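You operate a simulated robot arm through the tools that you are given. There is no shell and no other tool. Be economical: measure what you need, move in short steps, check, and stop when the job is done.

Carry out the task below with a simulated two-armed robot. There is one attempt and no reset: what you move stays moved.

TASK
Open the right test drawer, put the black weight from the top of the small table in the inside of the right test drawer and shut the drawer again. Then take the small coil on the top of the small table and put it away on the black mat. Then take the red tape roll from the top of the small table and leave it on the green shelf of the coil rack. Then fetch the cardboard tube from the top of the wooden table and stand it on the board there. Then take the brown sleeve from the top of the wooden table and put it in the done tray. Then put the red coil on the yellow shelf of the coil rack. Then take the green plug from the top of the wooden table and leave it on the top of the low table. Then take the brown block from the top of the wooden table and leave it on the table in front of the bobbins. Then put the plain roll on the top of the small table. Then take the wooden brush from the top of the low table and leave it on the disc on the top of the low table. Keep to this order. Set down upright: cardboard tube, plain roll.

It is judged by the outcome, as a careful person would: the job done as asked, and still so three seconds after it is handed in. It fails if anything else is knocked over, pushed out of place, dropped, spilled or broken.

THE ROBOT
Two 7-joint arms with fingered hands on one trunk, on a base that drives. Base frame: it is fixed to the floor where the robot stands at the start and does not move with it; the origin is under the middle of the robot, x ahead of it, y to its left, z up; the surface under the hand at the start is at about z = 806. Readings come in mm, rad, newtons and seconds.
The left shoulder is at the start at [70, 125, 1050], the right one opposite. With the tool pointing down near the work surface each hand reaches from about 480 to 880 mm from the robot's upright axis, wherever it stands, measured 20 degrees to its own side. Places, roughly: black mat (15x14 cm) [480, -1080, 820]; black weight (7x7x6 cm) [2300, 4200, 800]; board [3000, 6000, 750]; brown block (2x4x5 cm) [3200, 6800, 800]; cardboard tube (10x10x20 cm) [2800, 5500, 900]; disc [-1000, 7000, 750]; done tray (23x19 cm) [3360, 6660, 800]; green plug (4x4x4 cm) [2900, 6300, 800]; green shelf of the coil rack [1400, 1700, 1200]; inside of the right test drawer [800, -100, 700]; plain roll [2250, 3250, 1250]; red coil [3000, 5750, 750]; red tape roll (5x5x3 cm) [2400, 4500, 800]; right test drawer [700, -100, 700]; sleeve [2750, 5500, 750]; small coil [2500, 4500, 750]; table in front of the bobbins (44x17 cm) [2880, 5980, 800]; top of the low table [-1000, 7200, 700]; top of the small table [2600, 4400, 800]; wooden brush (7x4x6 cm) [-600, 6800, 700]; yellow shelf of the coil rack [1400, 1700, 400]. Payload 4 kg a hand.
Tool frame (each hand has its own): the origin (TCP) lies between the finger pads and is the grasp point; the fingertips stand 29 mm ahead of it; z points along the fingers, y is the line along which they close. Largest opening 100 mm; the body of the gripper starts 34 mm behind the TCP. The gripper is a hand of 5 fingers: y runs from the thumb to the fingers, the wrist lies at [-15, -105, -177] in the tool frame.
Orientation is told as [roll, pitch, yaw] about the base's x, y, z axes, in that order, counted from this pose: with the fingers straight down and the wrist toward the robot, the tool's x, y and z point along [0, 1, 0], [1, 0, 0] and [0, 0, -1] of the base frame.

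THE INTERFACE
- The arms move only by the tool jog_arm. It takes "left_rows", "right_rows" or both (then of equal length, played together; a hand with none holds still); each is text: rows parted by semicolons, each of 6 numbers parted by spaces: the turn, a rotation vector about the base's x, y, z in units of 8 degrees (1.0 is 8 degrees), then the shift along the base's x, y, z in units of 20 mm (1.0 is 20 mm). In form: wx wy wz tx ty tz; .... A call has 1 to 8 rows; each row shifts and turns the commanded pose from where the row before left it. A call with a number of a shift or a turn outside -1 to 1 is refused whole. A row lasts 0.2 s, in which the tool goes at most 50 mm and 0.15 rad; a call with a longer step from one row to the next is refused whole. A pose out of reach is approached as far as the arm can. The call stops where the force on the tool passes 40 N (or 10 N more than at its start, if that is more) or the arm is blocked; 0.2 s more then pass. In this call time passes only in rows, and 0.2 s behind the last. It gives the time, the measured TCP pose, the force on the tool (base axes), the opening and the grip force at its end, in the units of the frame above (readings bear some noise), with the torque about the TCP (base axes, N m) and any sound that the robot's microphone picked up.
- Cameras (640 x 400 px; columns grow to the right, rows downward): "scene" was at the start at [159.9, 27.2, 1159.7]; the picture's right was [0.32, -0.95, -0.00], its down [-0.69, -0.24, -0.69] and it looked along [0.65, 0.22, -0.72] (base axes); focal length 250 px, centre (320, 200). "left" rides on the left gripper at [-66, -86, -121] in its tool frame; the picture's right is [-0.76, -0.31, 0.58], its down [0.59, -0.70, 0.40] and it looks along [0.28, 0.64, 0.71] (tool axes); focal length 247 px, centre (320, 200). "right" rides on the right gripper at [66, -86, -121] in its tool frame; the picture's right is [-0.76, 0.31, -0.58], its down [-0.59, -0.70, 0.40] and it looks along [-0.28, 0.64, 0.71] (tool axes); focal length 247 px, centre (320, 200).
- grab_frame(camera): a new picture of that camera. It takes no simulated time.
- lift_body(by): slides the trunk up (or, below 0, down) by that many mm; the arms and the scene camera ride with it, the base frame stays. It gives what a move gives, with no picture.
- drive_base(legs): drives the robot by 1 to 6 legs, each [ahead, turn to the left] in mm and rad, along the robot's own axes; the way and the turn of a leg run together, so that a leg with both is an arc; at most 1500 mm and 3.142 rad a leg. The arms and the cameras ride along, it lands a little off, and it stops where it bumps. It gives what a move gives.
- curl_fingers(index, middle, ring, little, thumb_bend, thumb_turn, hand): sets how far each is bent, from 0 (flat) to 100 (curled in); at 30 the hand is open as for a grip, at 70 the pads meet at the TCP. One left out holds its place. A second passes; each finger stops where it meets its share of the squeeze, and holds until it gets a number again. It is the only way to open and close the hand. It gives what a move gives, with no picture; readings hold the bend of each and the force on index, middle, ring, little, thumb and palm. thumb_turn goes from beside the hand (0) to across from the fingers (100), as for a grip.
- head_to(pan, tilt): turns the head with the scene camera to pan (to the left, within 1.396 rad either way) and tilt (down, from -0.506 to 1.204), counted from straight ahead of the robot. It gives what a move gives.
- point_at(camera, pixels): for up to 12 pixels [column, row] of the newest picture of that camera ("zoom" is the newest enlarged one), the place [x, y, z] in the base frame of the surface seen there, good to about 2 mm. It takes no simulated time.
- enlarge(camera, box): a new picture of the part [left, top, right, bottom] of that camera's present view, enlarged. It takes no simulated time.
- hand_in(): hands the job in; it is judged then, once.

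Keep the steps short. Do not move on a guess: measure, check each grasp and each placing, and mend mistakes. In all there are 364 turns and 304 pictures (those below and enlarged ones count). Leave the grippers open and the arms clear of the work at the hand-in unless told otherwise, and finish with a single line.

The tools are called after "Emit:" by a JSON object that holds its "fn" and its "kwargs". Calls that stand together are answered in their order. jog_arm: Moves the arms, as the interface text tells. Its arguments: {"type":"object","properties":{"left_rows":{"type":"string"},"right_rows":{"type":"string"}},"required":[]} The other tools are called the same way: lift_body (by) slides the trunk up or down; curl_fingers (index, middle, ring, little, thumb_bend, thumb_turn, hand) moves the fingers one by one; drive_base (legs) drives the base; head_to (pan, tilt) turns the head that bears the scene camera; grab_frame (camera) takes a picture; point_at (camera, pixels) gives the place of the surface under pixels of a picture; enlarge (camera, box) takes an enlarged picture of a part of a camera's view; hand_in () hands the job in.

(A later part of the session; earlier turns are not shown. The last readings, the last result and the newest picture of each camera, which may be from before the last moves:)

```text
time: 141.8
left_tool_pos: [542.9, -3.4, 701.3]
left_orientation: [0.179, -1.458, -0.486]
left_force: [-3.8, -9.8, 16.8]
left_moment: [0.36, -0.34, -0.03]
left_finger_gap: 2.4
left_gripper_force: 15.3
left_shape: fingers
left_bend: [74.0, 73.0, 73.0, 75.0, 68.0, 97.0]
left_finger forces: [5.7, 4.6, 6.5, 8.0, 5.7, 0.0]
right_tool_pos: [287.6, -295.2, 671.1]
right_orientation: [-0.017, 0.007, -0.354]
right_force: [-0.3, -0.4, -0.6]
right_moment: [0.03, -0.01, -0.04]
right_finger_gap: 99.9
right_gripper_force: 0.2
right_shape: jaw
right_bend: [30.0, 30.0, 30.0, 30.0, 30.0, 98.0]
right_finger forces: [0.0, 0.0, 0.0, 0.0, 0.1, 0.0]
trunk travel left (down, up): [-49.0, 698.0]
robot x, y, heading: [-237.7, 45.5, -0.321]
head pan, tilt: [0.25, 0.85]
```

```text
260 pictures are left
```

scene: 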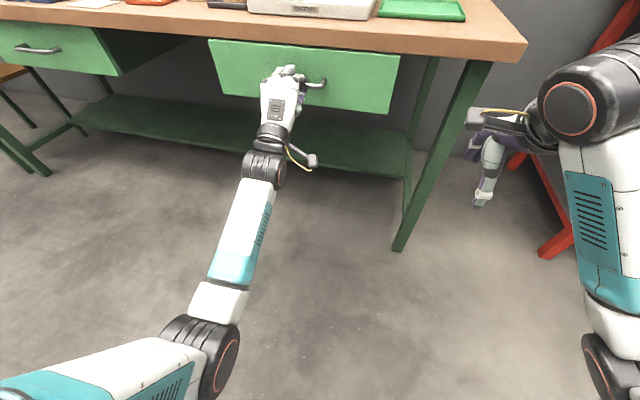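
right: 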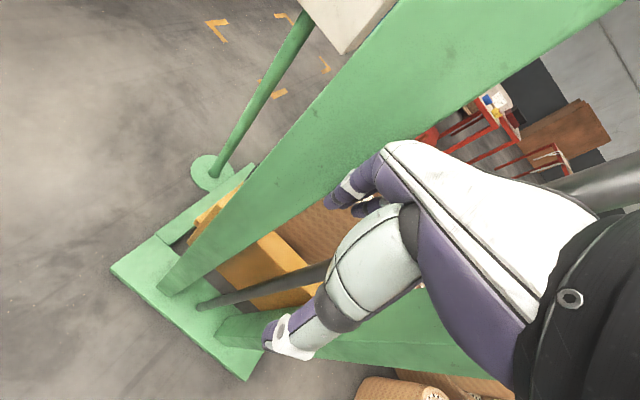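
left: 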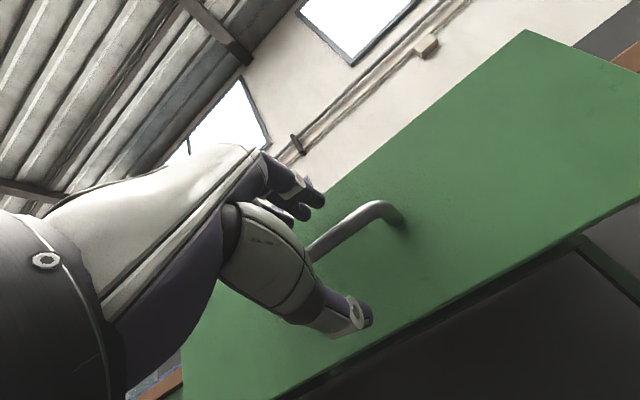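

Nearly closed. I'll measure the handle's current place against its original line (571,-5).

Emit:
{"fn": "enlarge", "kwargs": {"camera": "scene", "box": [200, 30, 420, 170]}}

Emit:
{"fn": "point_at", "kwargs": {"camera": "scene", "pixels": [[316, 85], [230, 85], [380, 100], [345, 75]]}}

```text
2.86 times, centred on (310, 100) of scene
```

zoom: 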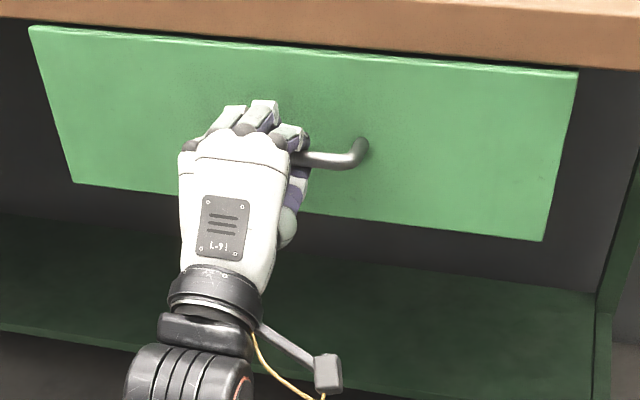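

```text
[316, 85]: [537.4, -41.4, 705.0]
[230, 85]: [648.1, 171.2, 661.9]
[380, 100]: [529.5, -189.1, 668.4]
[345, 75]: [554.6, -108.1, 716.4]
```

The front is still about 21 mm out, so I'll push on by 26 mm.

Emit:
{"fn": "drive_base", "kwargs": {"legs": [[26, 0]]}}

Emit:
{"fn": "grab_frame", "kwargs": {"camera": "scene"}}

Emit:
{"fn": "point_at", "kwargs": {"camera": "scene", "pixels": [[230, 78], [380, 93], [345, 70]]}}

```text
time: 142.6
left_tool_pos: [567.6, -11.8, 704.6]
left_orientation: [0.188, -1.465, -0.493]
left_force: [-10.2, 1.1, 14.6]
left_moment: [0.49, -0.31, 0.56]
left_finger_gap: 0.2
left_gripper_force: 18.3
left_shape: fingers
left_bend: [74.0, 74.0, 73.0, 75.0, 67.0, 97.0]
left_finger forces: [4.3, 2.9, 4.5, 18.1, 6.7, 0.0]
right_tool_pos: [312.0, -301.6, 671.8]
right_orientation: [-0.018, 0.005, -0.355]
right_force: [0.7, 0.1, -0.1]
right_moment: [0.0, 0.01, 0.0]
right_finger_gap: 99.9
right_gripper_force: 0.1
right_shape: jaw
right_bend: [30.0, 30.0, 30.0, 30.0, 30.0, 98.0]
right_finger forces: [0.0, 0.0, 0.0, 0.0, 0.0, 0.0]
trunk travel left (down, up): [-49.0, 698.0]
robot x, y, heading: [-214.0, 37.6, -0.32]
head pan, tilt: [0.25, 0.85]
```

```text
258 pictures are left
```

scene: 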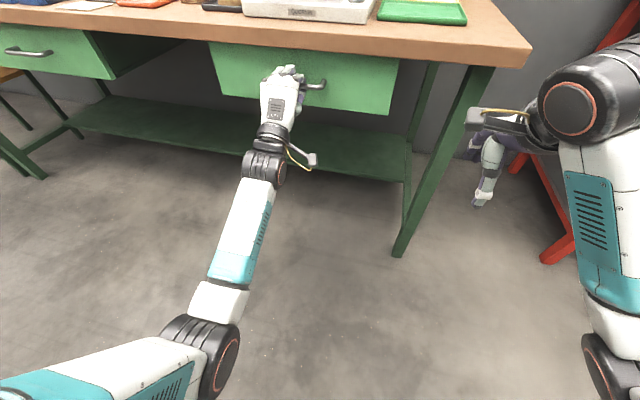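

```text
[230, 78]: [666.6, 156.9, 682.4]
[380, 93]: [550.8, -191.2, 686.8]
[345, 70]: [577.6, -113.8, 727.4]
```

The front is at its original plane, so the drawer is shut. I'll release, back off, and verify.

Emit:
{"fn": "curl_fingers", "kwargs": {"hand": "left", "index": 35, "middle": 35, "ring": 35, "little": 35, "thumb_bend": 35}}

Emit:
{"fn": "drive_base", "kwargs": {"legs": [[-400, 0]]}}

Emit:
{"fn": "lift_body", "kwargs": {"by": 320}}

Emit:
{"fn": "jog_arm", "kwargs": {"left_rows": "0.31 0.95 0 0 0 0; 0.31 0.95 0 0 0 0; 0.31 0.95 0 0 0 0; 0.31 0.95 0 0 0 0; 0.31 0.95 0 0 0 0; 0.31 0.95 0 0 0 0; 0.31 0.95 0 0 0 0; 0.31 0.95 0 0 0 0"}}

Emit:
{"fn": "jog_arm", "kwargs": {"left_rows": "0.31 0.95 0 0 0 0; 0.31 0.95 0 0 0 0; 0.16 0.5 0 0 0 0"}}

Emit:
{"fn": "head_to", "kwargs": {"pan": -0.3, "tilt": 0.5}}

Emit:
{"fn": "grab_frame", "kwargs": {"camera": "scene"}}

```text
time: 143.6
left_tool_pos: [568.6, -10.8, 702.1]
left_orientation: [0.181, -1.46, -0.484]
left_force: [-0.3, 0.1, 0.7]
left_moment: [0.01, -0.01, -0.02]
left_finger_gap: 86.4
left_gripper_force: 0.2
left_shape: fingers
left_bend: [35.0, 35.0, 35.0, 35.0, 35.0, 97.0]
left_finger forces: [0.0, 0.0, 0.0, 0.0, 0.1, 0.1]
right_tool_pos: [313.4, -302.9, 671.1]
right_orientation: [-0.019, 0.007, -0.354]
right_force: [0.7, 0.0, 0.3]
right_moment: [-0.03, 0.01, -0.02]
right_finger_gap: 99.9
right_gripper_force: 0.1
right_shape: jaw
right_bend: [30.0, 30.0, 30.0, 30.0, 30.0, 98.0]
right_finger forces: [0.0, 0.0, 0.1, 0.0, 0.0, 0.0]
trunk travel left (down, up): [-49.0, 698.0]
robot x, y, heading: [-215.5, 38.9, -0.32]
head pan, tilt: [0.25, 0.85]
```

```text
time: 146.1
left_tool_pos: [184.1, 114.0, 702.3]
left_orientation: [0.179, -1.462, -0.487]
left_force: [-0.2, -0.4, 0.4]
left_moment: [-0.02, -0.01, -0.01]
left_finger_gap: 86.5
left_gripper_force: 0.1
left_shape: fingers
left_bend: [35.0, 35.0, 35.0, 35.0, 35.0, 97.0]
left_finger forces: [0.0, 0.0, 0.1, 0.0, 0.0, 0.1]
right_tool_pos: [-73.5, -176.9, 671.4]
right_orientation: [-0.016, 0.005, -0.36]
right_force: [-0.6, 0.7, -0.6]
right_moment: [0.02, -0.02, 0.01]
right_finger_gap: 99.9
right_gripper_force: 0.1
right_shape: jaw
right_bend: [30.0, 30.0, 30.0, 30.0, 30.0, 98.0]
right_finger forces: [0.1, 0.0, 0.0, 0.0, 0.0, 0.0]
trunk travel left (down, up): [-49.0, 698.0]
robot x, y, heading: [-600.3, 164.5, -0.326]
head pan, tilt: [0.25, 0.85]
```

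```text
time: 149.3
left_tool_pos: [183.9, 114.2, 1022.8]
left_orientation: [0.177, -1.46, -0.486]
left_force: [0.3, -0.2, -0.5]
left_moment: [-0.01, 0.02, -0.01]
left_finger_gap: 86.3
left_gripper_force: 0.0
left_shape: fingers
left_bend: [35.0, 35.0, 35.0, 35.0, 35.0, 97.0]
left_finger forces: [0.1, 0.1, 0.0, 0.0, 0.0, 0.0]
right_tool_pos: [-73.2, -177.8, 991.2]
right_orientation: [-0.018, 0.009, -0.36]
right_force: [-0.5, -0.7, 0.2]
right_moment: [0.03, -0.01, -0.03]
right_finger_gap: 99.8
right_gripper_force: 0.1
right_shape: jaw
right_bend: [30.0, 30.0, 30.0, 30.0, 30.0, 98.0]
right_finger forces: [0.0, 0.0, 0.0, 0.0, 0.1, 0.1]
trunk travel left (down, up): [-369.0, 378.0]
robot x, y, heading: [-605.2, 164.5, -0.323]
head pan, tilt: [0.25, 0.85]
```

```text
time: 151.1
left_tool_pos: [183.8, 113.6, 1024.5]
left_orientation: [0.015, -0.344, -0.335]
left_force: [0.1, -0.7, -0.3]
left_moment: [-0.01, 0.03, -0.01]
left_finger_gap: 86.6
left_gripper_force: 0.1
left_shape: fingers
left_bend: [35.0, 35.0, 35.0, 35.0, 35.0, 97.0]
left_finger forces: [0.0, 0.1, 0.0, 0.1, 0.1, 0.0]
right_tool_pos: [-73.1, -178.0, 992.1]
right_orientation: [-0.018, 0.007, -0.359]
right_force: [-0.2, 0.8, -0.2]
right_moment: [0.02, 0.03, 0.01]
right_finger_gap: 100.3
right_gripper_force: 0.1
right_shape: jaw
right_bend: [30.0, 30.0, 30.0, 30.0, 30.0, 98.0]
right_finger forces: [0.0, 0.0, 0.0, 0.0, 0.0, 0.0]
trunk travel left (down, up): [-369.0, 378.0]
robot x, y, heading: [-600.7, 164.1, -0.32]
head pan, tilt: [0.25, 0.85]
```

```text
time: 151.9
left_tool_pos: [183.6, 113.2, 1023.6]
left_orientation: [0.007, 0.007, -0.332]
left_force: [0.7, 0.1, 0.6]
left_moment: [0.04, 0.0, 0.03]
left_finger_gap: 86.8
left_gripper_force: 0.0
left_shape: fingers
left_bend: [35.0, 35.0, 35.0, 35.0, 35.0, 97.0]
left_finger forces: [0.0, 0.0, 0.0, 0.1, 0.0, 0.0]
right_tool_pos: [-73.5, -177.3, 991.3]
right_orientation: [-0.017, 0.007, -0.36]
right_force: [0.2, -1.0, 0.9]
right_moment: [0.03, -0.03, -0.01]
right_finger_gap: 99.6
right_gripper_force: 0.0
right_shape: jaw
right_bend: [30.0, 30.0, 30.0, 30.0, 30.0, 98.0]
right_finger forces: [0.0, 0.1, 0.0, 0.1, 0.1, 0.0]
trunk travel left (down, up): [-369.0, 378.0]
robot x, y, heading: [-599.4, 167.4, -0.319]
head pan, tilt: [0.25, 0.85]
```

```text
time: 152.8
left_tool_pos: [181.8, 113.4, 1023.6]
left_orientation: [0.007, 0.007, -0.333]
left_force: [-0.3, -0.8, -0.3]
left_moment: [0.02, 0.03, -0.02]
left_finger_gap: 86.8
left_gripper_force: 0.1
left_shape: fingers
left_bend: [35.0, 35.0, 35.0, 35.0, 35.0, 97.0]
left_finger forces: [0.0, 0.0, 0.0, 0.1, 0.0, 0.1]
right_tool_pos: [-74.2, -177.0, 990.5]
right_orientation: [-0.018, 0.007, -0.359]
right_force: [-0.1, 0.7, -0.2]
right_moment: [-0.02, -0.01, -0.02]
right_finger_gap: 99.8
right_gripper_force: 0.0
right_shape: jaw
right_bend: [30.0, 30.0, 30.0, 30.0, 30.0, 98.0]
right_finger forces: [0.0, 0.0, 0.0, 0.0, 0.0, 0.0]
trunk travel left (down, up): [-369.0, 378.0]
robot x, y, heading: [-604.5, 165.6, -0.319]
head pan, tilt: [-0.3, 0.499]
```

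```text
257 pictures are left
```

scene: 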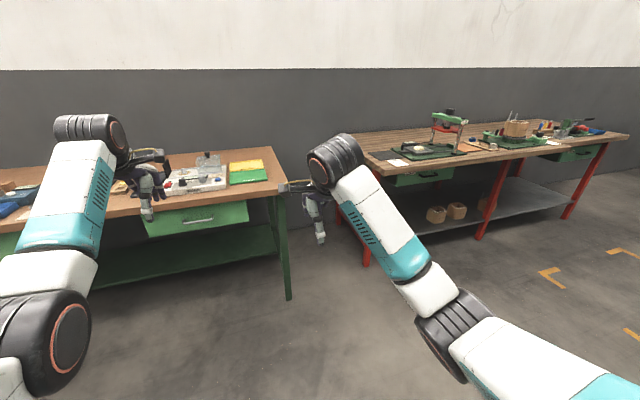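

Drawer shut. Now I'll drive back to the small table, by the same lane, for the small coil.

Emit:
{"fn": "drive_base", "kwargs": {"legs": [[0, 1.445], [1500, 0], [1500, 0], [1000, 0], [0, 0.28], [1050, 0]]}}

Emit:
{"fn": "drive_base", "kwargs": {"legs": [[0, -1.727]]}}

Emit:
{"fn": "head_to", "kwargs": {"pan": 0.0, "tilt": 0.5}}

Emit:
{"fn": "grab_frame", "kwargs": {"camera": "scene"}}

```text
time: 181.5
left_tool_pos: [1099.0, 5581.2, 1022.4]
left_orientation: [0.008, 0.007, 1.432]
left_force: [-0.6, -0.3, -0.2]
left_moment: [0.03, 0.01, -0.03]
left_finger_gap: 86.7
left_gripper_force: 0.1
left_shape: fingers
left_bend: [35.0, 35.0, 35.0, 35.0, 35.0, 98.0]
left_finger forces: [0.0, 0.1, 0.0, 0.0, 0.0, 0.1]
right_tool_pos: [1433.0, 5384.4, 990.5]
right_orientation: [-0.016, 0.005, 1.407]
right_force: [0.0, -0.3, -0.3]
right_moment: [0.01, 0.01, -0.02]
right_finger_gap: 100.0
right_gripper_force: 0.0
right_shape: jaw
right_bend: [30.0, 30.0, 30.0, 30.0, 30.0, 98.0]
right_finger forces: [0.1, 0.1, 0.0, 0.0, 0.0, 0.0]
trunk travel left (down, up): [-369.0, 378.0]
robot x, y, heading: [1201.4, 4795.5, 1.445]
head pan, tilt: [-0.3, 0.499]
```

```text
time: 186.2
left_tool_pos: [1985.8, 4774.5, 1023.6]
left_orientation: [0.009, 0.005, -0.3]
left_force: [-0.1, 0.5, 0.4]
left_moment: [0.02, -0.03, 0.0]
left_finger_gap: 86.6
left_gripper_force: 0.0
left_shape: fingers
left_bend: [35.0, 35.0, 35.0, 35.0, 35.0, 98.0]
left_finger forces: [0.0, 0.0, 0.0, 0.1, 0.0, 0.0]
right_tool_pos: [1738.8, 4477.3, 991.0]
right_orientation: [-0.019, 0.008, -0.325]
right_force: [0.6, 0.9, -0.5]
right_moment: [0.01, 0.0, 0.0]
right_finger_gap: 99.8
right_gripper_force: 0.0
right_shape: jaw
right_bend: [30.0, 30.0, 30.0, 30.0, 30.0, 98.0]
right_finger forces: [0.0, 0.0, 0.0, 0.0, 0.0, 0.0]
trunk travel left (down, up): [-369.0, 378.0]
robot x, y, heading: [1196.7, 4801.5, -0.288]
head pan, tilt: [-0.3, 0.499]
```

```text
time: 187.0
left_tool_pos: [1985.7, 4774.8, 1022.5]
left_orientation: [0.008, 0.006, -0.3]
left_force: [-1.0, -0.4, -0.1]
left_moment: [0.0, 0.05, 0.01]
left_finger_gap: 86.5
left_gripper_force: 0.1
left_shape: fingers
left_bend: [35.0, 35.0, 35.0, 35.0, 35.0, 98.0]
left_finger forces: [0.1, 0.1, 0.1, 0.0, 0.0, 0.0]
right_tool_pos: [1738.5, 4475.3, 990.6]
right_orientation: [-0.018, 0.006, -0.326]
right_force: [0.0, 0.8, -0.2]
right_moment: [0.0, -0.02, 0.01]
right_finger_gap: 99.9
right_gripper_force: 0.1
right_shape: jaw
right_bend: [30.0, 30.0, 30.0, 30.0, 30.0, 98.0]
right_finger forces: [0.0, 0.1, 0.1, 0.0, 0.0, 0.0]
trunk travel left (down, up): [-369.0, 378.0]
robot x, y, heading: [1201.5, 4799.9, -0.29]
head pan, tilt: [0.0, 0.499]
```

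```text
256 pictures are left
```

scene: 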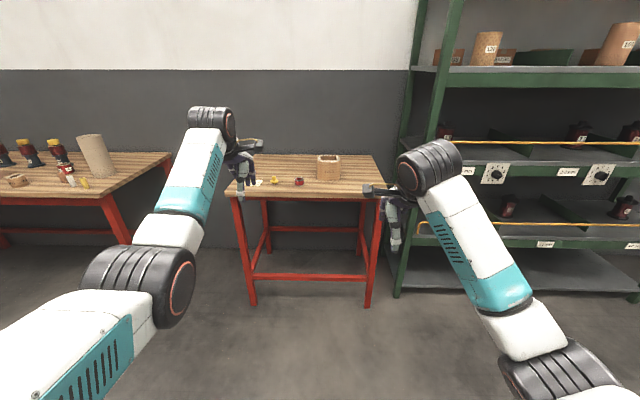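

I see the coil (275,181), the tape (299,182), and the tube and other objects on the wooden table to the left. I'll zoom on the small table.

Emit:
{"fn": "enlarge", "kwargs": {"camera": "scene", "box": [225, 140, 385, 240]}}

```text
4.00 times, centred on (305, 190) of scene
```

zoom: 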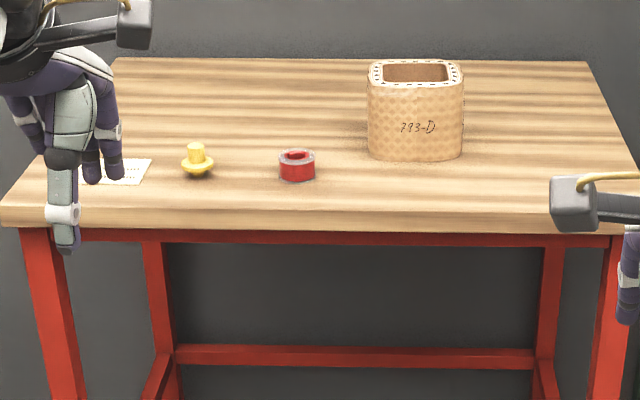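

The yellow object has a flange and stem like a plug. I need to find the "small coil", so I'll measure points and view the table with the wrist camera after moving closer.

Emit:
{"fn": "point_at", "kwargs": {"camera": "zoom", "pixels": [[196, 150], [198, 172], [297, 154], [297, 175], [415, 140], [130, 172], [20, 212], [600, 212], [580, 65], [120, 65]]}}

Emit:
{"fn": "drive_base", "kwargs": {"legs": [[0, -0.03], [300, 0]]}}

Emit:
{"fn": "grab_frame", "kwargs": {"camera": "left"}}

Emit:
{"fn": "grab_frame", "kwargs": {"camera": "scene"}}

```text
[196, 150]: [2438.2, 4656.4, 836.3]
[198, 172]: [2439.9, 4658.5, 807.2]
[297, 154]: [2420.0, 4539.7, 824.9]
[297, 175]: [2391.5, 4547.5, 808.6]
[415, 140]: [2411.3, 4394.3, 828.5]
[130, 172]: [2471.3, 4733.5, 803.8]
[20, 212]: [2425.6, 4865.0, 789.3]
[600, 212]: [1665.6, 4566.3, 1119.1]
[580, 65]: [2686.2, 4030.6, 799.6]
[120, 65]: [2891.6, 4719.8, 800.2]
```

```text
time: 189.4
left_tool_pos: [2269.6, 4659.5, 1022.3]
left_orientation: [0.007, 0.007, -0.33]
left_force: [0.5, 0.3, -0.3]
left_moment: [-0.01, 0.02, -0.01]
left_finger_gap: 86.8
left_gripper_force: 0.0
left_shape: fingers
left_bend: [35.0, 35.0, 35.0, 35.0, 35.0, 98.0]
left_finger forces: [0.0, 0.0, 0.1, 0.0, 0.0, 0.0]
right_tool_pos: [2014.5, 4368.7, 990.5]
right_orientation: [-0.018, 0.007, -0.352]
right_force: [0.7, -0.9, -0.7]
right_moment: [0.03, 0.03, -0.04]
right_finger_gap: 100.0
right_gripper_force: 0.0
right_shape: jaw
right_bend: [30.0, 30.0, 30.0, 30.0, 30.0, 98.0]
right_finger forces: [0.1, 0.0, 0.0, 0.0, 0.1, 0.1]
trunk travel left (down, up): [-369.0, 378.0]
robot x, y, heading: [1481.1, 4705.5, -0.317]
head pan, tilt: [0.0, 0.499]
```

```text
254 pictures are left
```

left: 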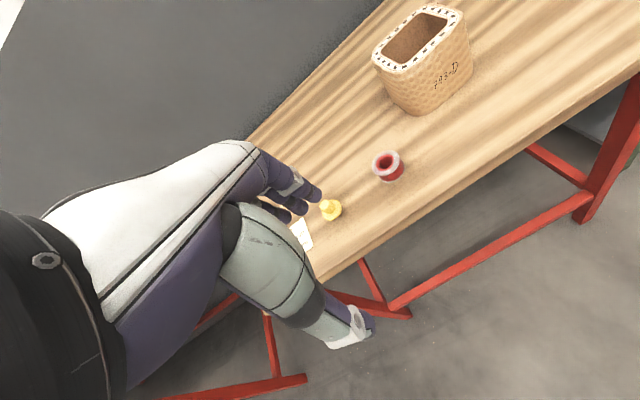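

```text
253 pictures are left
```

scene: 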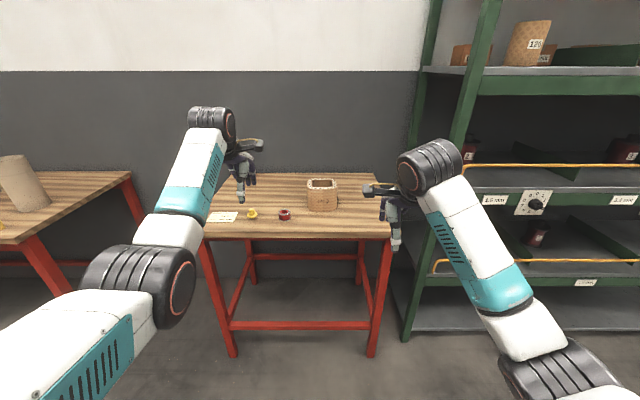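

Coils in this workshop are the wound brown formers: the coil rack's grey shelf holds the same kind, and "793-D" is one. The yellow piece matches the plugs. I'll enlarge the basket-like item to be sure.

Emit:
{"fn": "enlarge", "kwargs": {"camera": "left", "box": [300, 0, 500, 240]}}

Emit:
{"fn": "enlarge", "kwargs": {"camera": "scene", "box": [200, 170, 360, 240]}}

```text
1.67 times, centred on (400, 120) of left
```

zoom: 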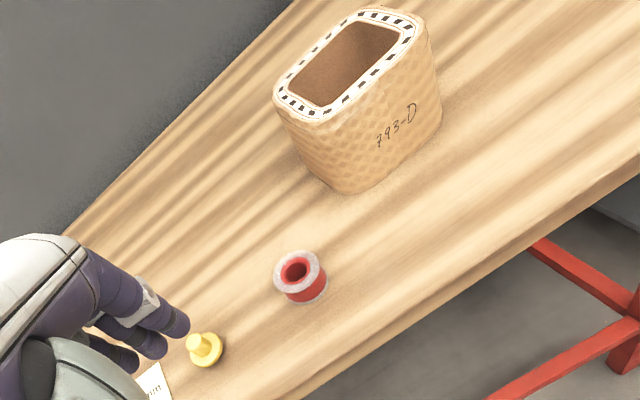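

```text
4.00 times, centred on (280, 205) of scene
```

zoom: 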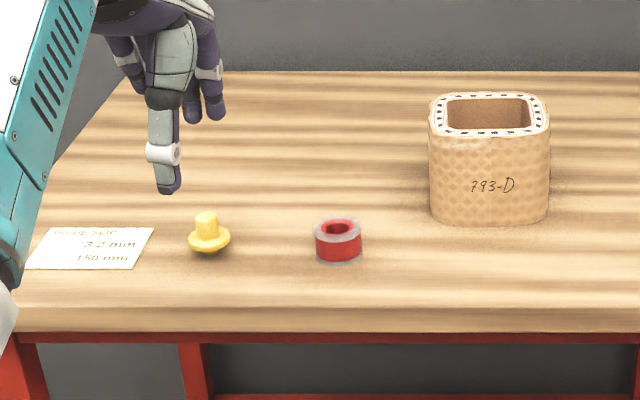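

It is a wound coil (winding ends show on its rim), so that's the small coil. I'll measure it.

Emit:
{"fn": "point_at", "kwargs": {"camera": "zoom", "pixels": [[440, 125], [490, 130], [540, 128], [434, 110], [545, 100], [490, 96], [445, 98], [490, 180], [440, 210], [540, 210], [490, 218]]}}

Emit:
{"fn": "point_at", "kwargs": {"camera": "left", "pixels": [[408, 68], [380, 60], [458, 14], [430, 9], [435, 42], [418, 112], [472, 68], [405, 105]]}}

```text
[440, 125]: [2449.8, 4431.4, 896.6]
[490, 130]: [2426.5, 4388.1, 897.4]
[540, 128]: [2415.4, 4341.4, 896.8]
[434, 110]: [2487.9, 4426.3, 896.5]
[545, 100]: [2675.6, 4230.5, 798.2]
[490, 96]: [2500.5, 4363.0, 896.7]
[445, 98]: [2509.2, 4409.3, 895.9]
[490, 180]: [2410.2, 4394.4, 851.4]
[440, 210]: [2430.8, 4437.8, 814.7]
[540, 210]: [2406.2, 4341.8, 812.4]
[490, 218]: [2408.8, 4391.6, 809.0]
```

```text
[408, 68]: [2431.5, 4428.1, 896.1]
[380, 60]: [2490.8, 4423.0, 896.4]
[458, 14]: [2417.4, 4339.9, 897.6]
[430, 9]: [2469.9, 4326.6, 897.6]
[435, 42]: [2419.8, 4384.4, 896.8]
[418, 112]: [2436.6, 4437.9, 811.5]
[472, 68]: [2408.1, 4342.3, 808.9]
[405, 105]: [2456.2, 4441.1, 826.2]
```

The coil is 98 mm tall and roughly 98×107 mm across, about the hand's nominal opening. I'll test how wide the hand opens when the fingers go flatter.

Emit:
{"fn": "curl_fingers", "kwargs": {"hand": "left", "index": 15, "middle": 15, "ring": 15, "little": 15, "thumb_bend": 15}}

Emit:
{"fn": "grab_frame", "kwargs": {"camera": "left"}}

Emit:
{"fn": "enlarge", "kwargs": {"camera": "scene", "box": [170, 100, 330, 240]}}

```text
time: 190.4
left_tool_pos: [2268.0, 4660.0, 1024.1]
left_orientation: [0.008, 0.006, -0.33]
left_force: [-0.4, 0.1, -0.4]
left_moment: [-0.01, 0.0, 0.03]
left_finger_gap: 124.0
left_gripper_force: 0.1
left_shape: fingers
left_bend: [15.0, 15.0, 15.0, 15.0, 15.0, 98.0]
left_finger forces: [0.0, 0.0, 0.0, 0.1, 0.0, 0.0]
right_tool_pos: [2014.1, 4367.6, 991.0]
right_orientation: [-0.018, 0.006, -0.352]
right_force: [0.6, 0.1, 0.3]
right_moment: [0.0, 0.03, -0.01]
right_finger_gap: 99.8
right_gripper_force: 0.0
right_shape: jaw
right_bend: [30.0, 30.0, 30.0, 30.0, 30.0, 98.0]
right_finger forces: [0.0, 0.0, 0.0, 0.1, 0.1, 0.1]
trunk travel left (down, up): [-369.0, 378.0]
robot x, y, heading: [1484.6, 4709.2, -0.319]
head pan, tilt: [0.0, 0.499]
```

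```text
250 pictures are left
```

left: 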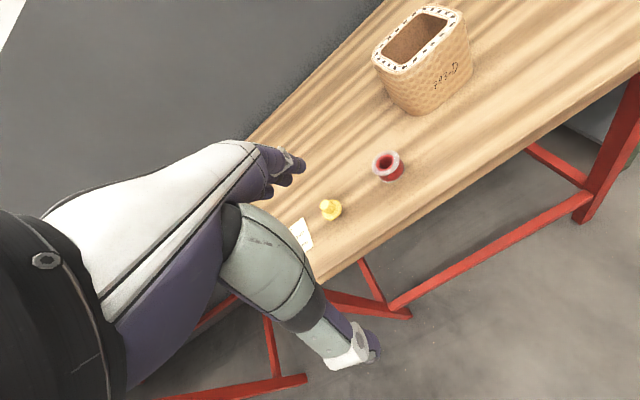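

```text
2.86 times, centred on (250, 170) of scene
```

zoom: 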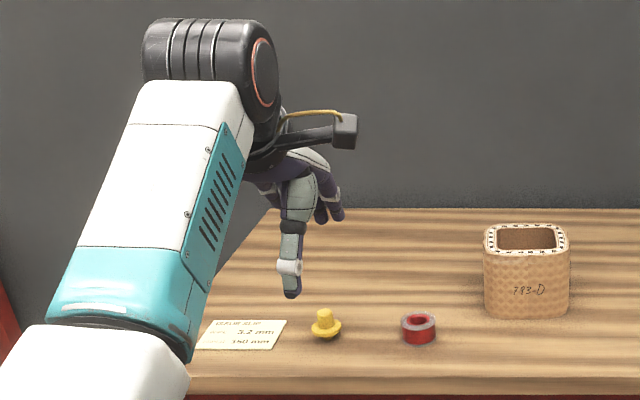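

The gap is 124 mm at bend 15, which is enough to span the coil. I'll shift the robot sideways so the left hand comes over the coil's centre at about (2456,4380).

Emit:
{"fn": "drive_base", "kwargs": {"legs": [[-150, 0], [0, -0.5], [430, 0], [0, 0.5]]}}

Emit:
{"fn": "grab_frame", "kwargs": {"camera": "left"}}

```text
time: 197.0
left_tool_pos: [2424.2, 4389.8, 1022.7]
left_orientation: [0.006, 0.007, -0.326]
left_force: [0.2, -0.7, 0.0]
left_moment: [-0.01, -0.01, 0.0]
left_finger_gap: 124.3
left_gripper_force: 0.0
left_shape: fingers
left_bend: [15.0, 15.0, 15.0, 15.0, 15.0, 98.0]
left_finger forces: [0.0, 0.0, 0.0, 0.1, 0.0, 0.0]
right_tool_pos: [2170.0, 4098.6, 991.0]
right_orientation: [-0.019, 0.006, -0.352]
right_force: [0.5, -0.5, 0.0]
right_moment: [-0.01, 0.03, 0.0]
right_finger_gap: 100.0
right_gripper_force: 0.1
right_shape: jaw
right_bend: [30.0, 30.0, 30.0, 30.0, 30.0, 98.0]
right_finger forces: [0.0, 0.0, 0.0, 0.1, 0.0, 0.1]
trunk travel left (down, up): [-369.0, 378.0]
robot x, y, heading: [1639.3, 4437.4, -0.315]
head pan, tilt: [0.0, 0.499]
```

```text
248 pictures are left
```

left: 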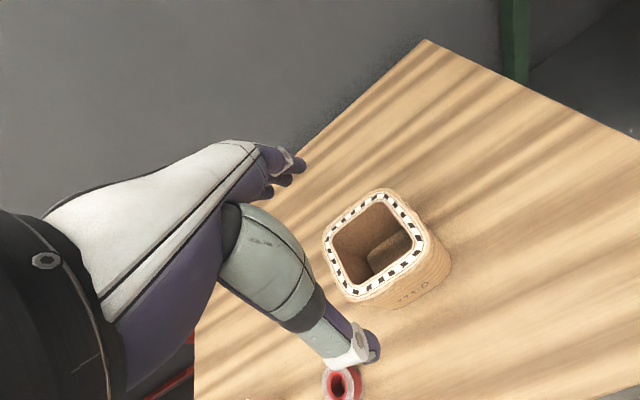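

Emit:
{"fn": "point_at", "kwargs": {"camera": "left", "pixels": [[327, 235], [385, 193], [424, 250], [356, 298], [345, 272], [405, 218], [355, 205], [390, 282]]}}

```text
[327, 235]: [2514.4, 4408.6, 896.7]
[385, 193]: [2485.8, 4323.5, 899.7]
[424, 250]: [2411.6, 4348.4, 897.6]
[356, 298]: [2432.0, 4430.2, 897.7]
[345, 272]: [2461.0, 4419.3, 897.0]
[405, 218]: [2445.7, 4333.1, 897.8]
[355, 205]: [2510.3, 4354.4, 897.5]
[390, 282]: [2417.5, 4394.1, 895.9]
```

Coil centre is about (2462,4379) and may be about 108 mm across, so I'll open a bit more, align, and lower part way.

Emit:
{"fn": "curl_fingers", "kwargs": {"hand": "left", "index": 5, "middle": 5, "ring": 5, "little": 5, "thumb_bend": 5}}

Emit:
{"fn": "jog_arm", "kwargs": {"left_rows": "0 0 0 0.95 -0.28 0; 0 0 0 0.95 -0.28 0"}}

Emit:
{"fn": "lift_body", "kwargs": {"by": -70}}

Emit:
{"fn": "head_to", "kwargs": {"pan": 0.25, "tilt": 0.7}}

Emit:
{"fn": "grab_frame", "kwargs": {"camera": "left"}}

Emit:
{"fn": "enlarge", "kwargs": {"camera": "scene", "box": [200, 40, 440, 200]}}

```text
time: 198.0
left_tool_pos: [2423.8, 4389.8, 1023.7]
left_orientation: [0.008, 0.005, -0.326]
left_force: [-0.8, -0.4, -0.3]
left_moment: [0.03, -0.03, 0.01]
left_finger_gap: 139.7
left_gripper_force: 0.1
left_shape: fingers
left_bend: [5.0, 5.0, 5.0, 5.0, 5.0, 98.0]
left_finger forces: [0.0, 0.0, 0.1, 0.0, 0.0, 0.0]
right_tool_pos: [2169.7, 4097.9, 990.3]
right_orientation: [-0.015, 0.007, -0.351]
right_force: [-0.8, 0.1, -0.2]
right_moment: [0.0, 0.0, -0.01]
right_finger_gap: 99.7
right_gripper_force: 0.0
right_shape: jaw
right_bend: [30.0, 30.0, 30.0, 30.0, 30.0, 98.0]
right_finger forces: [0.0, 0.0, 0.0, 0.0, 0.0, 0.0]
trunk travel left (down, up): [-369.0, 378.0]
robot x, y, heading: [1638.8, 4430.4, -0.31]
head pan, tilt: [0.0, 0.499]
```

```text
time: 198.6
left_tool_pos: [2461.6, 4378.8, 1025.0]
left_orientation: [0.007, 0.006, -0.329]
left_force: [0.5, 0.5, 0.4]
left_moment: [0.02, 0.05, 0.0]
left_finger_gap: 139.7
left_gripper_force: 0.1
left_shape: fingers
left_bend: [5.0, 5.0, 5.0, 5.0, 5.0, 98.0]
left_finger forces: [0.1, 0.0, 0.0, 0.0, 0.0, 0.0]
right_tool_pos: [2169.5, 4098.2, 992.0]
right_orientation: [-0.016, 0.007, -0.351]
right_force: [-0.4, -1.2, -0.5]
right_moment: [-0.01, 0.02, -0.01]
right_finger_gap: 100.1
right_gripper_force: 0.0
right_shape: jaw
right_bend: [30.0, 30.0, 30.0, 30.0, 30.0, 98.0]
right_finger forces: [0.1, 0.0, 0.0, 0.0, 0.0, 0.0]
trunk travel left (down, up): [-369.0, 378.0]
robot x, y, heading: [1640.9, 4434.9, -0.31]
head pan, tilt: [0.0, 0.499]
```

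```text
time: 199.6
left_tool_pos: [2461.5, 4380.6, 954.5]
left_orientation: [0.009, 0.006, -0.327]
left_force: [0.7, -0.3, 0.9]
left_moment: [0.0, -0.02, -0.03]
left_finger_gap: 139.6
left_gripper_force: 0.0
left_shape: fingers
left_bend: [5.0, 5.0, 5.0, 5.0, 5.0, 98.0]
left_finger forces: [0.1, 0.0, 0.0, 0.0, 0.0, 0.0]
right_tool_pos: [2169.1, 4098.1, 922.7]
right_orientation: [-0.016, 0.004, -0.351]
right_force: [-0.1, -0.1, 0.0]
right_moment: [-0.01, -0.02, -0.01]
right_finger_gap: 99.9
right_gripper_force: 0.1
right_shape: jaw
right_bend: [30.0, 30.0, 30.0, 30.0, 30.0, 98.0]
right_finger forces: [0.0, 0.0, 0.1, 0.0, 0.1, 0.1]
trunk travel left (down, up): [-299.0, 448.0]
robot x, y, heading: [1638.5, 4439.8, -0.321]
head pan, tilt: [0.0, 0.499]
```

```text
time: 200.4
left_tool_pos: [2462.1, 4378.7, 953.1]
left_orientation: [0.006, 0.006, -0.327]
left_force: [0.3, 0.0, -0.2]
left_moment: [-0.01, 0.02, 0.02]
left_finger_gap: 139.9
left_gripper_force: 0.1
left_shape: fingers
left_bend: [5.0, 5.0, 5.0, 5.0, 5.0, 98.0]
left_finger forces: [0.1, 0.0, 0.0, 0.0, 0.1, 0.0]
right_tool_pos: [2169.2, 4097.8, 920.8]
right_orientation: [-0.018, 0.007, -0.349]
right_force: [0.1, 0.3, -0.1]
right_moment: [0.01, 0.02, -0.04]
right_finger_gap: 99.8
right_gripper_force: 0.0
right_shape: jaw
right_bend: [30.0, 30.0, 30.0, 30.0, 30.0, 98.0]
right_finger forces: [0.1, 0.0, 0.0, 0.1, 0.1, 0.0]
trunk travel left (down, up): [-299.0, 448.0]
robot x, y, heading: [1642.9, 4434.6, -0.31]
head pan, tilt: [0.25, 0.7]
```

```text
247 pictures are left
```

left: 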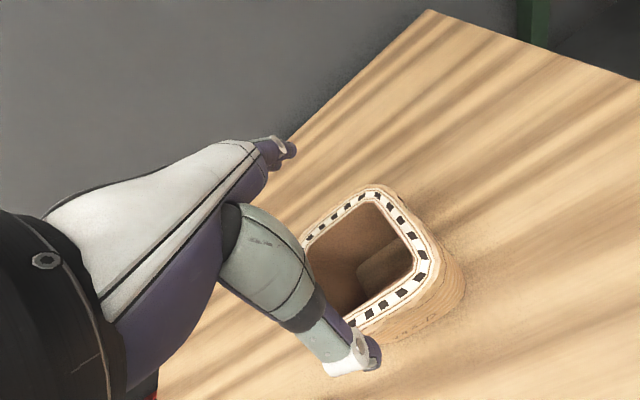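

```text
2.50 times, centred on (320, 120) of scene
```

zoom: 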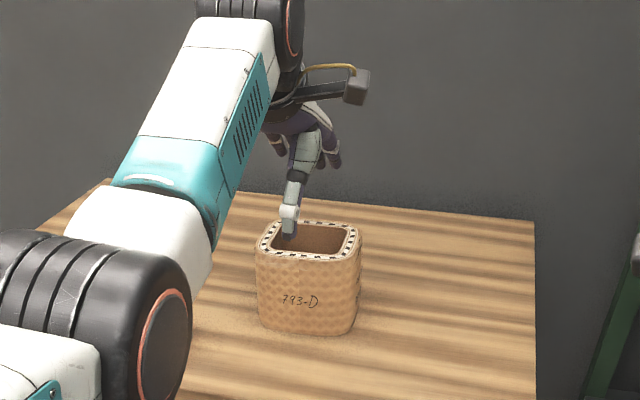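

I'll read where the thumb tip and fingertips actually are, relative to the coil.

Emit:
{"fn": "point_at", "kwargs": {"camera": "left", "pixels": [[374, 352], [360, 360], [370, 368], [292, 152], [285, 160], [355, 325], [430, 255], [375, 190], [275, 180]]}}

```text
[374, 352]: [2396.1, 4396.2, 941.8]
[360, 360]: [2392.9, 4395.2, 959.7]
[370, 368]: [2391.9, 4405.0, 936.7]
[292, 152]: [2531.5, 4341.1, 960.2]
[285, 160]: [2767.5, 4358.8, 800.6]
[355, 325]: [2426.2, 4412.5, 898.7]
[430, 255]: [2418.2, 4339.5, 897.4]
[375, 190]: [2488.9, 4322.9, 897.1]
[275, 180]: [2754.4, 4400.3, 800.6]
```

The thumb is about 18 mm in front of the near face and the fingers are about 25 mm behind the far one. I'll lower 80 mm.

Emit:
{"fn": "lift_body", "kwargs": {"by": -80}}

Emit:
{"fn": "grab_frame", "kwargs": {"camera": "left"}}

Emit:
{"fn": "enlarge", "kwargs": {"camera": "scene", "box": [200, 40, 440, 200]}}

```text
time: 201.6
left_tool_pos: [2459.3, 4379.0, 880.6]
left_orientation: [0.005, -0.004, -0.327]
left_force: [-9.4, 2.3, 27.3]
left_moment: [0.37, 1.2, 0.0]
left_finger_gap: 142.7
left_gripper_force: 12.8
left_shape: fingers
left_bend: [5.0, 5.0, 5.0, 5.0, 0.0, 98.0]
left_finger forces: [0.0, 0.0, 0.1, 0.1, 25.2, 0.0]
right_tool_pos: [2166.2, 4099.1, 844.2]
right_orientation: [-0.016, 0.003, -0.35]
right_force: [0.0, 0.4, 0.7]
right_moment: [-0.02, -0.02, 0.0]
right_finger_gap: 100.0
right_gripper_force: 0.0
right_shape: jaw
right_bend: [30.0, 30.0, 30.0, 30.0, 30.0, 98.0]
right_finger forces: [0.1, 0.0, 0.0, 0.1, 0.0, 0.0]
trunk travel left (down, up): [-219.0, 528.0]
robot x, y, heading: [1637.8, 4435.0, -0.313]
head pan, tilt: [0.25, 0.7]
```

```text
245 pictures are left
```

left: 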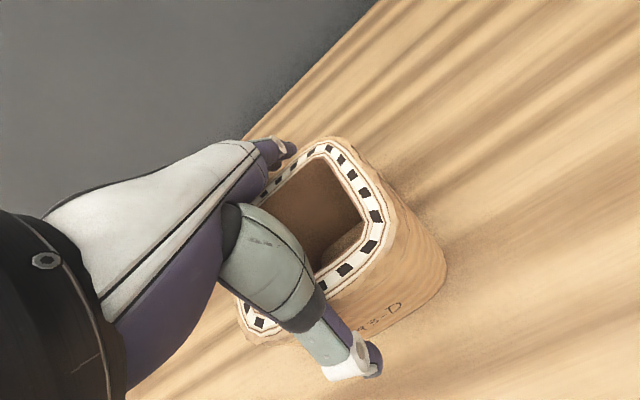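

```text
2.50 times, centred on (320, 120) of scene
```

zoom: 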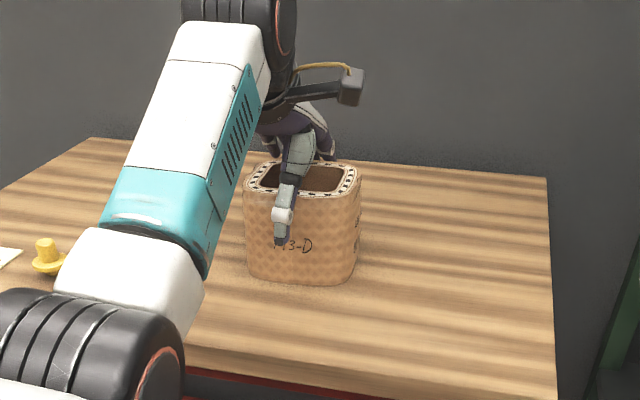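

The thumb's base rests on the rim. I'll raise 16 mm and close at that height, where the tips still reach about 30 mm down the walls.

Emit:
{"fn": "lift_body", "kwargs": {"by": 16}}

Emit:
{"fn": "curl_fingers", "kwargs": {"hand": "left", "index": 60, "middle": 60, "ring": 60, "little": 60, "thumb_bend": 60}}

Emit:
{"fn": "grab_frame", "kwargs": {"camera": "left"}}

Emit:
{"fn": "enlarge", "kwargs": {"camera": "scene", "box": [200, 40, 440, 200]}}

```text
time: 202.2
left_tool_pos: [2462.4, 4379.2, 885.4]
left_orientation: [0.006, 0.008, -0.326]
left_force: [-0.1, -0.1, 0.6]
left_moment: [0.02, 0.05, 0.04]
left_finger_gap: 140.0
left_gripper_force: 1.0
left_shape: fingers
left_bend: [5.0, 5.0, 5.0, 5.0, 5.0, 97.0]
left_finger forces: [0.1, 0.1, 0.1, 0.0, 0.8, 0.1]
right_tool_pos: [2170.7, 4097.9, 857.7]
right_orientation: [-0.017, 0.007, -0.35]
right_force: [0.3, 0.0, -0.4]
right_moment: [0.04, -0.01, -0.01]
right_finger_gap: 99.8
right_gripper_force: 0.1
right_shape: jaw
right_bend: [30.0, 30.0, 30.0, 30.0, 30.0, 98.0]
right_finger forces: [0.0, 0.0, 0.0, 0.0, 0.0, 0.0]
trunk travel left (down, up): [-235.0, 512.0]
robot x, y, heading: [1637.9, 4436.2, -0.319]
head pan, tilt: [0.25, 0.7]
```

```text
time: 203.2
left_tool_pos: [2461.6, 4378.6, 893.0]
left_orientation: [0.009, 0.0, -0.327]
left_force: [6.8, -1.4, 15.6]
left_moment: [0.19, -0.46, -0.37]
left_finger_gap: 126.3
left_gripper_force: 56.0
left_shape: fingers
left_bend: [20.0, 32.0, 24.0, 37.0, 20.0, 89.0]
left_finger forces: [16.9, 14.4, 17.5, 12.7, 51.6, 0.1]
right_tool_pos: [2167.9, 4098.7, 857.7]
right_orientation: [-0.017, 0.008, -0.35]
right_force: [-0.1, -0.3, 0.0]
right_moment: [-0.01, 0.0, -0.01]
right_finger_gap: 99.8
right_gripper_force: 0.1
right_shape: jaw
right_bend: [30.0, 30.0, 30.0, 30.0, 30.0, 98.0]
right_finger forces: [0.0, 0.0, 0.1, 0.0, 0.0, 0.0]
trunk travel left (down, up): [-235.0, 512.0]
robot x, y, heading: [1637.7, 4433.3, -0.318]
head pan, tilt: [0.25, 0.7]
```

```text
243 pictures are left
```

left: 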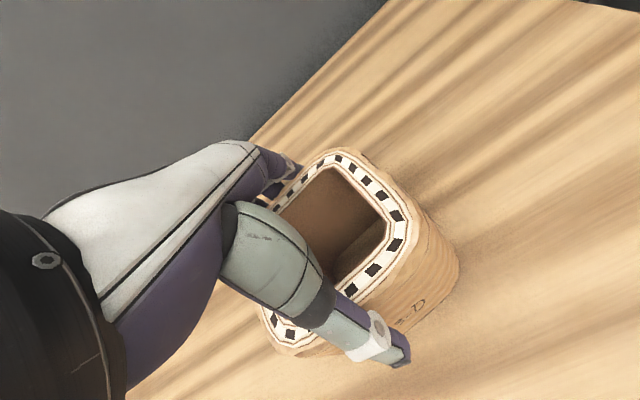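

```text
2.50 times, centred on (320, 120) of scene
```

zoom: 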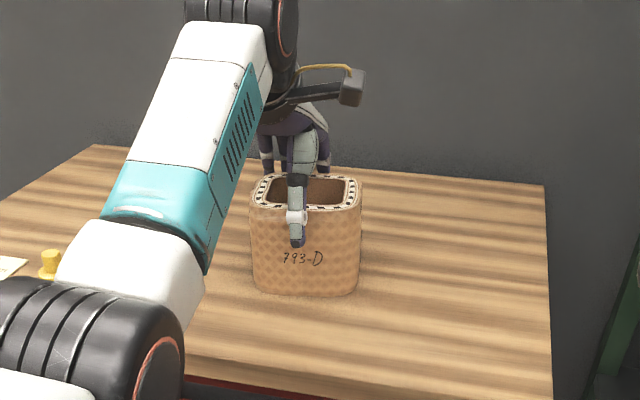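

It's gripped with 50 N, though the hand was pushed up a bit. I'll test with a small lift.

Emit:
{"fn": "lift_body", "kwargs": {"by": 30}}

Emit:
{"fn": "enlarge", "kwargs": {"camera": "scene", "box": [200, 40, 440, 200]}}

```text
time: 204.0
left_tool_pos: [2462.6, 4379.3, 916.7]
left_orientation: [0.007, 0.013, -0.325]
left_force: [0.4, -0.3, -5.8]
left_moment: [0.03, -0.02, -0.02]
left_finger_gap: 119.9
left_gripper_force: 33.2
left_shape: fingers
left_bend: [23.0, 35.0, 52.0, 41.0, 28.0, 90.0]
left_finger forces: [9.4, 8.1, 9.6, 6.5, 33.3, 0.0]
right_tool_pos: [2170.5, 4097.5, 885.1]
right_orientation: [-0.018, 0.008, -0.352]
right_force: [0.0, 0.4, 0.0]
right_moment: [0.01, 0.01, -0.02]
right_finger_gap: 100.0
right_gripper_force: 0.0
right_shape: jaw
right_bend: [30.0, 30.0, 30.0, 30.0, 30.0, 98.0]
right_finger forces: [0.1, 0.0, 0.0, 0.0, 0.0, 0.1]
trunk travel left (down, up): [-265.0, 482.0]
robot x, y, heading: [1634.9, 4438.3, -0.316]
head pan, tilt: [0.25, 0.7]
```

```text
2.50 times, centred on (320, 120) of scene
```

zoom: 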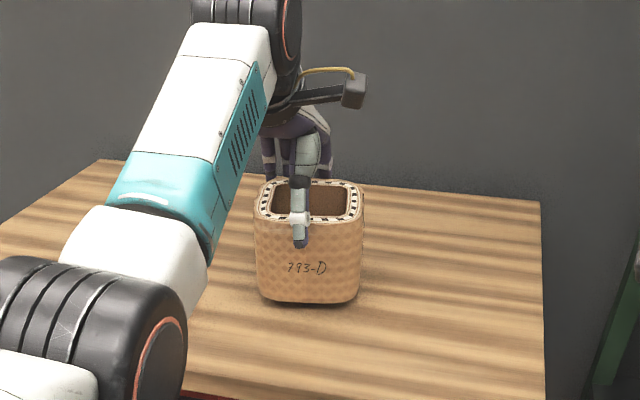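

I'll check how the coil hangs: the rim heights and the bottom edge.

Emit:
{"fn": "point_at", "kwargs": {"camera": "zoom", "pixels": [[330, 222], [268, 215], [265, 190], [350, 190], [310, 265], [310, 295], [275, 292], [350, 295]]}}

Emit:
{"fn": "grab_frame", "kwargs": {"camera": "left"}}

```text
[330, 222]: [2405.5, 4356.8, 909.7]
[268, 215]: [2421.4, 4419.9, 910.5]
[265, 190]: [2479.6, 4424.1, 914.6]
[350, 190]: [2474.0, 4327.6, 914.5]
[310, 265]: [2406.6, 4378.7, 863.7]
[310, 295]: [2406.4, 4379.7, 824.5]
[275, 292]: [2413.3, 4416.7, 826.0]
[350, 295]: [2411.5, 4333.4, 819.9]
```

```text
240 pictures are left
```

left: 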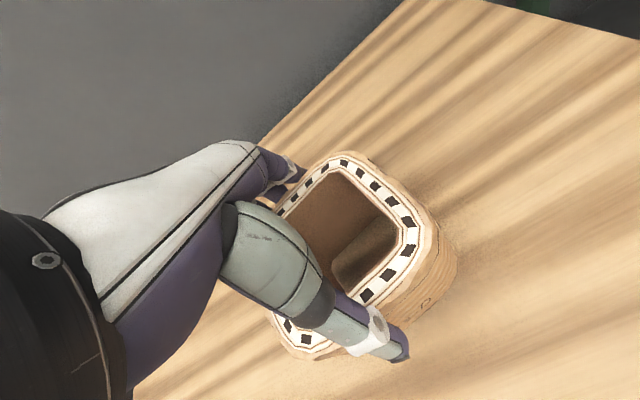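

Only the fingertips hold it and it slipped a few mm, which is too weak to carry. I'll set it back down and pinch the wall instead, with the thumb inside the hole and fingers outside.

Emit:
{"fn": "lift_body", "kwargs": {"by": -15}}

Emit:
{"fn": "curl_fingers", "kwargs": {"hand": "left", "index": 5, "middle": 5, "ring": 5, "little": 5, "thumb_bend": 5}}

Emit:
{"fn": "lift_body", "kwargs": {"by": 90}}

Emit:
{"fn": "grab_frame", "kwargs": {"camera": "left"}}

```text
time: 204.6
left_tool_pos: [2463.4, 4379.2, 902.7]
left_orientation: [0.008, 0.007, -0.325]
left_force: [0.6, 0.0, -5.1]
left_moment: [-0.02, 0.03, -0.01]
left_finger_gap: 120.0
left_gripper_force: 33.4
left_shape: fingers
left_bend: [23.0, 35.0, 52.0, 41.0, 28.0, 90.0]
left_finger forces: [9.3, 8.3, 9.6, 6.3, 33.4, 0.1]
right_tool_pos: [2171.0, 4098.0, 870.5]
right_orientation: [-0.017, 0.01, -0.351]
right_force: [0.2, 0.0, -0.1]
right_moment: [-0.03, 0.02, 0.04]
right_finger_gap: 100.0
right_gripper_force: 0.2
right_shape: jaw
right_bend: [30.0, 30.0, 30.0, 30.0, 30.0, 98.0]
right_finger forces: [0.0, 0.0, 0.0, 0.0, 0.0, 0.0]
trunk travel left (down, up): [-250.0, 497.0]
robot x, y, heading: [1638.3, 4433.8, -0.314]
head pan, tilt: [0.25, 0.7]
```

```text
time: 205.6
left_tool_pos: [2462.3, 4379.5, 904.2]
left_orientation: [0.007, 0.005, -0.325]
left_force: [-0.3, -0.2, -0.5]
left_moment: [0.0, 0.0, -0.03]
left_finger_gap: 140.4
left_gripper_force: 0.3
left_shape: fingers
left_bend: [5.0, 5.0, 5.0, 5.0, 5.0, 97.0]
left_finger forces: [0.0, 0.1, 0.0, 0.1, 0.4, 0.0]
right_tool_pos: [2169.1, 4098.1, 871.8]
right_orientation: [-0.017, 0.007, -0.352]
right_force: [0.7, -0.1, 0.2]
right_moment: [-0.02, -0.03, -0.04]
right_finger_gap: 100.0
right_gripper_force: 0.0
right_shape: jaw
right_bend: [30.0, 30.0, 30.0, 30.0, 30.0, 98.0]
right_finger forces: [0.0, 0.0, 0.0, 0.0, 0.0, 0.0]
trunk travel left (down, up): [-250.0, 497.0]
robot x, y, heading: [1641.3, 4439.8, -0.317]
head pan, tilt: [0.25, 0.7]
```

```text
time: 206.8
left_tool_pos: [2462.8, 4378.9, 992.5]
left_orientation: [0.008, 0.007, -0.326]
left_force: [0.0, -0.1, -1.0]
left_moment: [0.01, 0.01, -0.03]
left_finger_gap: 140.3
left_gripper_force: 0.1
left_shape: fingers
left_bend: [5.0, 5.0, 5.0, 5.0, 5.0, 97.0]
left_finger forces: [0.0, 0.0, 0.1, 0.1, 0.0, 0.0]
right_tool_pos: [2171.5, 4097.0, 961.4]
right_orientation: [-0.017, 0.009, -0.351]
right_force: [0.2, 0.8, -0.8]
right_moment: [-0.03, 0.03, -0.02]
right_finger_gap: 99.9
right_gripper_force: 0.0
right_shape: jaw
right_bend: [30.0, 30.0, 30.0, 30.0, 30.0, 98.0]
right_finger forces: [0.0, 0.0, 0.0, 0.1, 0.0, 0.0]
trunk travel left (down, up): [-340.0, 407.0]
robot x, y, heading: [1642.1, 4438.1, -0.318]
head pan, tilt: [0.25, 0.7]
```

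```text
239 pictures are left
```

left: 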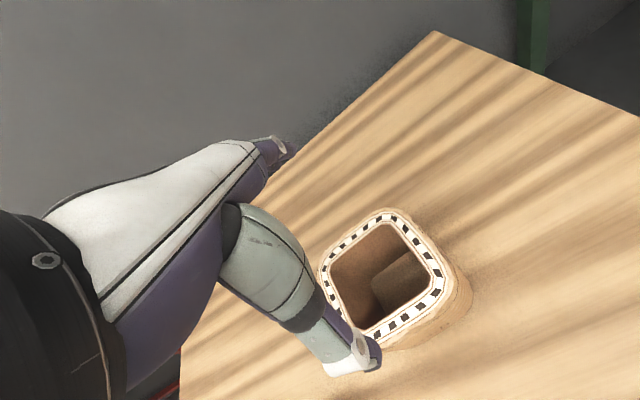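

The coil is back upright. I'll measure the far wall's rim for the pinch.

Emit:
{"fn": "point_at", "kwargs": {"camera": "left", "pixels": [[350, 235], [356, 242], [362, 249], [340, 246], [372, 222], [412, 315], [405, 308], [345, 305], [428, 232]]}}

```text
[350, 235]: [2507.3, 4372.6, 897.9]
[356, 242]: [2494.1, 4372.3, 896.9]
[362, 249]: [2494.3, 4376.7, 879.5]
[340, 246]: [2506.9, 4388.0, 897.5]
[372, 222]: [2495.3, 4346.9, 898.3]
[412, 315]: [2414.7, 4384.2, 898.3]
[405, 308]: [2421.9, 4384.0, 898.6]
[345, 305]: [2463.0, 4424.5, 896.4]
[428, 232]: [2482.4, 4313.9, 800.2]
```

The far wall spans fwd 991–1008. I'll move 40 mm ahead with the base and set a moderate opening.

Emit:
{"fn": "drive_base", "kwargs": {"legs": [[40, 0]]}}

Emit:
{"fn": "curl_fingers", "kwargs": {"hand": "left", "index": 36, "middle": 36, "ring": 36, "little": 36, "thumb_bend": 40}}

Emit:
{"fn": "grab_frame", "kwargs": {"camera": "left"}}

Emit:
{"fn": "point_at", "kwargs": {"camera": "left", "pixels": [[374, 340], [362, 345], [312, 195], [300, 205], [330, 262]]}}

```text
time: 207.7
left_tool_pos: [2495.2, 4368.9, 998.0]
left_orientation: [0.007, 0.002, -0.325]
left_force: [-0.6, -0.1, 0.3]
left_moment: [0.02, 0.0, 0.0]
left_finger_gap: 140.3
left_gripper_force: 0.0
left_shape: fingers
left_bend: [5.0, 5.0, 5.0, 5.0, 5.0, 97.0]
left_finger forces: [0.0, 0.0, 0.0, 0.1, 0.0, 0.1]
right_tool_pos: [2201.8, 4087.6, 964.3]
right_orientation: [-0.016, 0.003, -0.351]
right_force: [-0.8, 0.9, -0.1]
right_moment: [-0.03, -0.06, -0.04]
right_finger_gap: 99.9
right_gripper_force: 0.1
right_shape: jaw
right_bend: [30.0, 30.0, 30.0, 30.0, 30.0, 98.0]
right_finger forces: [0.0, 0.0, 0.1, 0.1, 0.0, 0.0]
trunk travel left (down, up): [-340.0, 407.0]
robot x, y, heading: [1675.0, 4424.8, -0.314]
head pan, tilt: [0.25, 0.7]
```

```text
time: 208.7
left_tool_pos: [2497.3, 4366.9, 995.2]
left_orientation: [0.007, 0.007, -0.325]
left_force: [0.3, 0.5, 0.6]
left_moment: [-0.02, 0.0, -0.02]
left_finger_gap: 80.1
left_gripper_force: 0.1
left_shape: fingers
left_bend: [36.0, 36.0, 36.0, 36.0, 40.0, 97.0]
left_finger forces: [0.0, 0.0, 0.0, 0.0, 0.1, 0.0]
right_tool_pos: [2203.5, 4085.7, 962.3]
right_orientation: [-0.017, 0.006, -0.351]
right_force: [-0.1, 0.0, -0.2]
right_moment: [0.01, -0.04, 0.0]
right_finger_gap: 100.1
right_gripper_force: 0.1
right_shape: jaw
right_bend: [30.0, 30.0, 30.0, 30.0, 30.0, 98.0]
right_finger forces: [0.1, 0.0, 0.0, 0.0, 0.0, 0.0]
trunk travel left (down, up): [-340.0, 407.0]
robot x, y, heading: [1675.6, 4423.9, -0.306]
head pan, tilt: [0.25, 0.7]
```

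```text
238 pictures are left
```

left: 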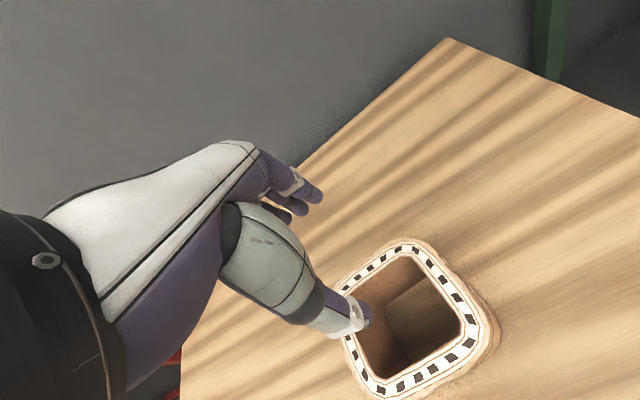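

```text
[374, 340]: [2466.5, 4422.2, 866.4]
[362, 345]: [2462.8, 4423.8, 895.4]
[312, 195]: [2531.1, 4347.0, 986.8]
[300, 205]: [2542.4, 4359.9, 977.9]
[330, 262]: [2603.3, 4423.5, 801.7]
```

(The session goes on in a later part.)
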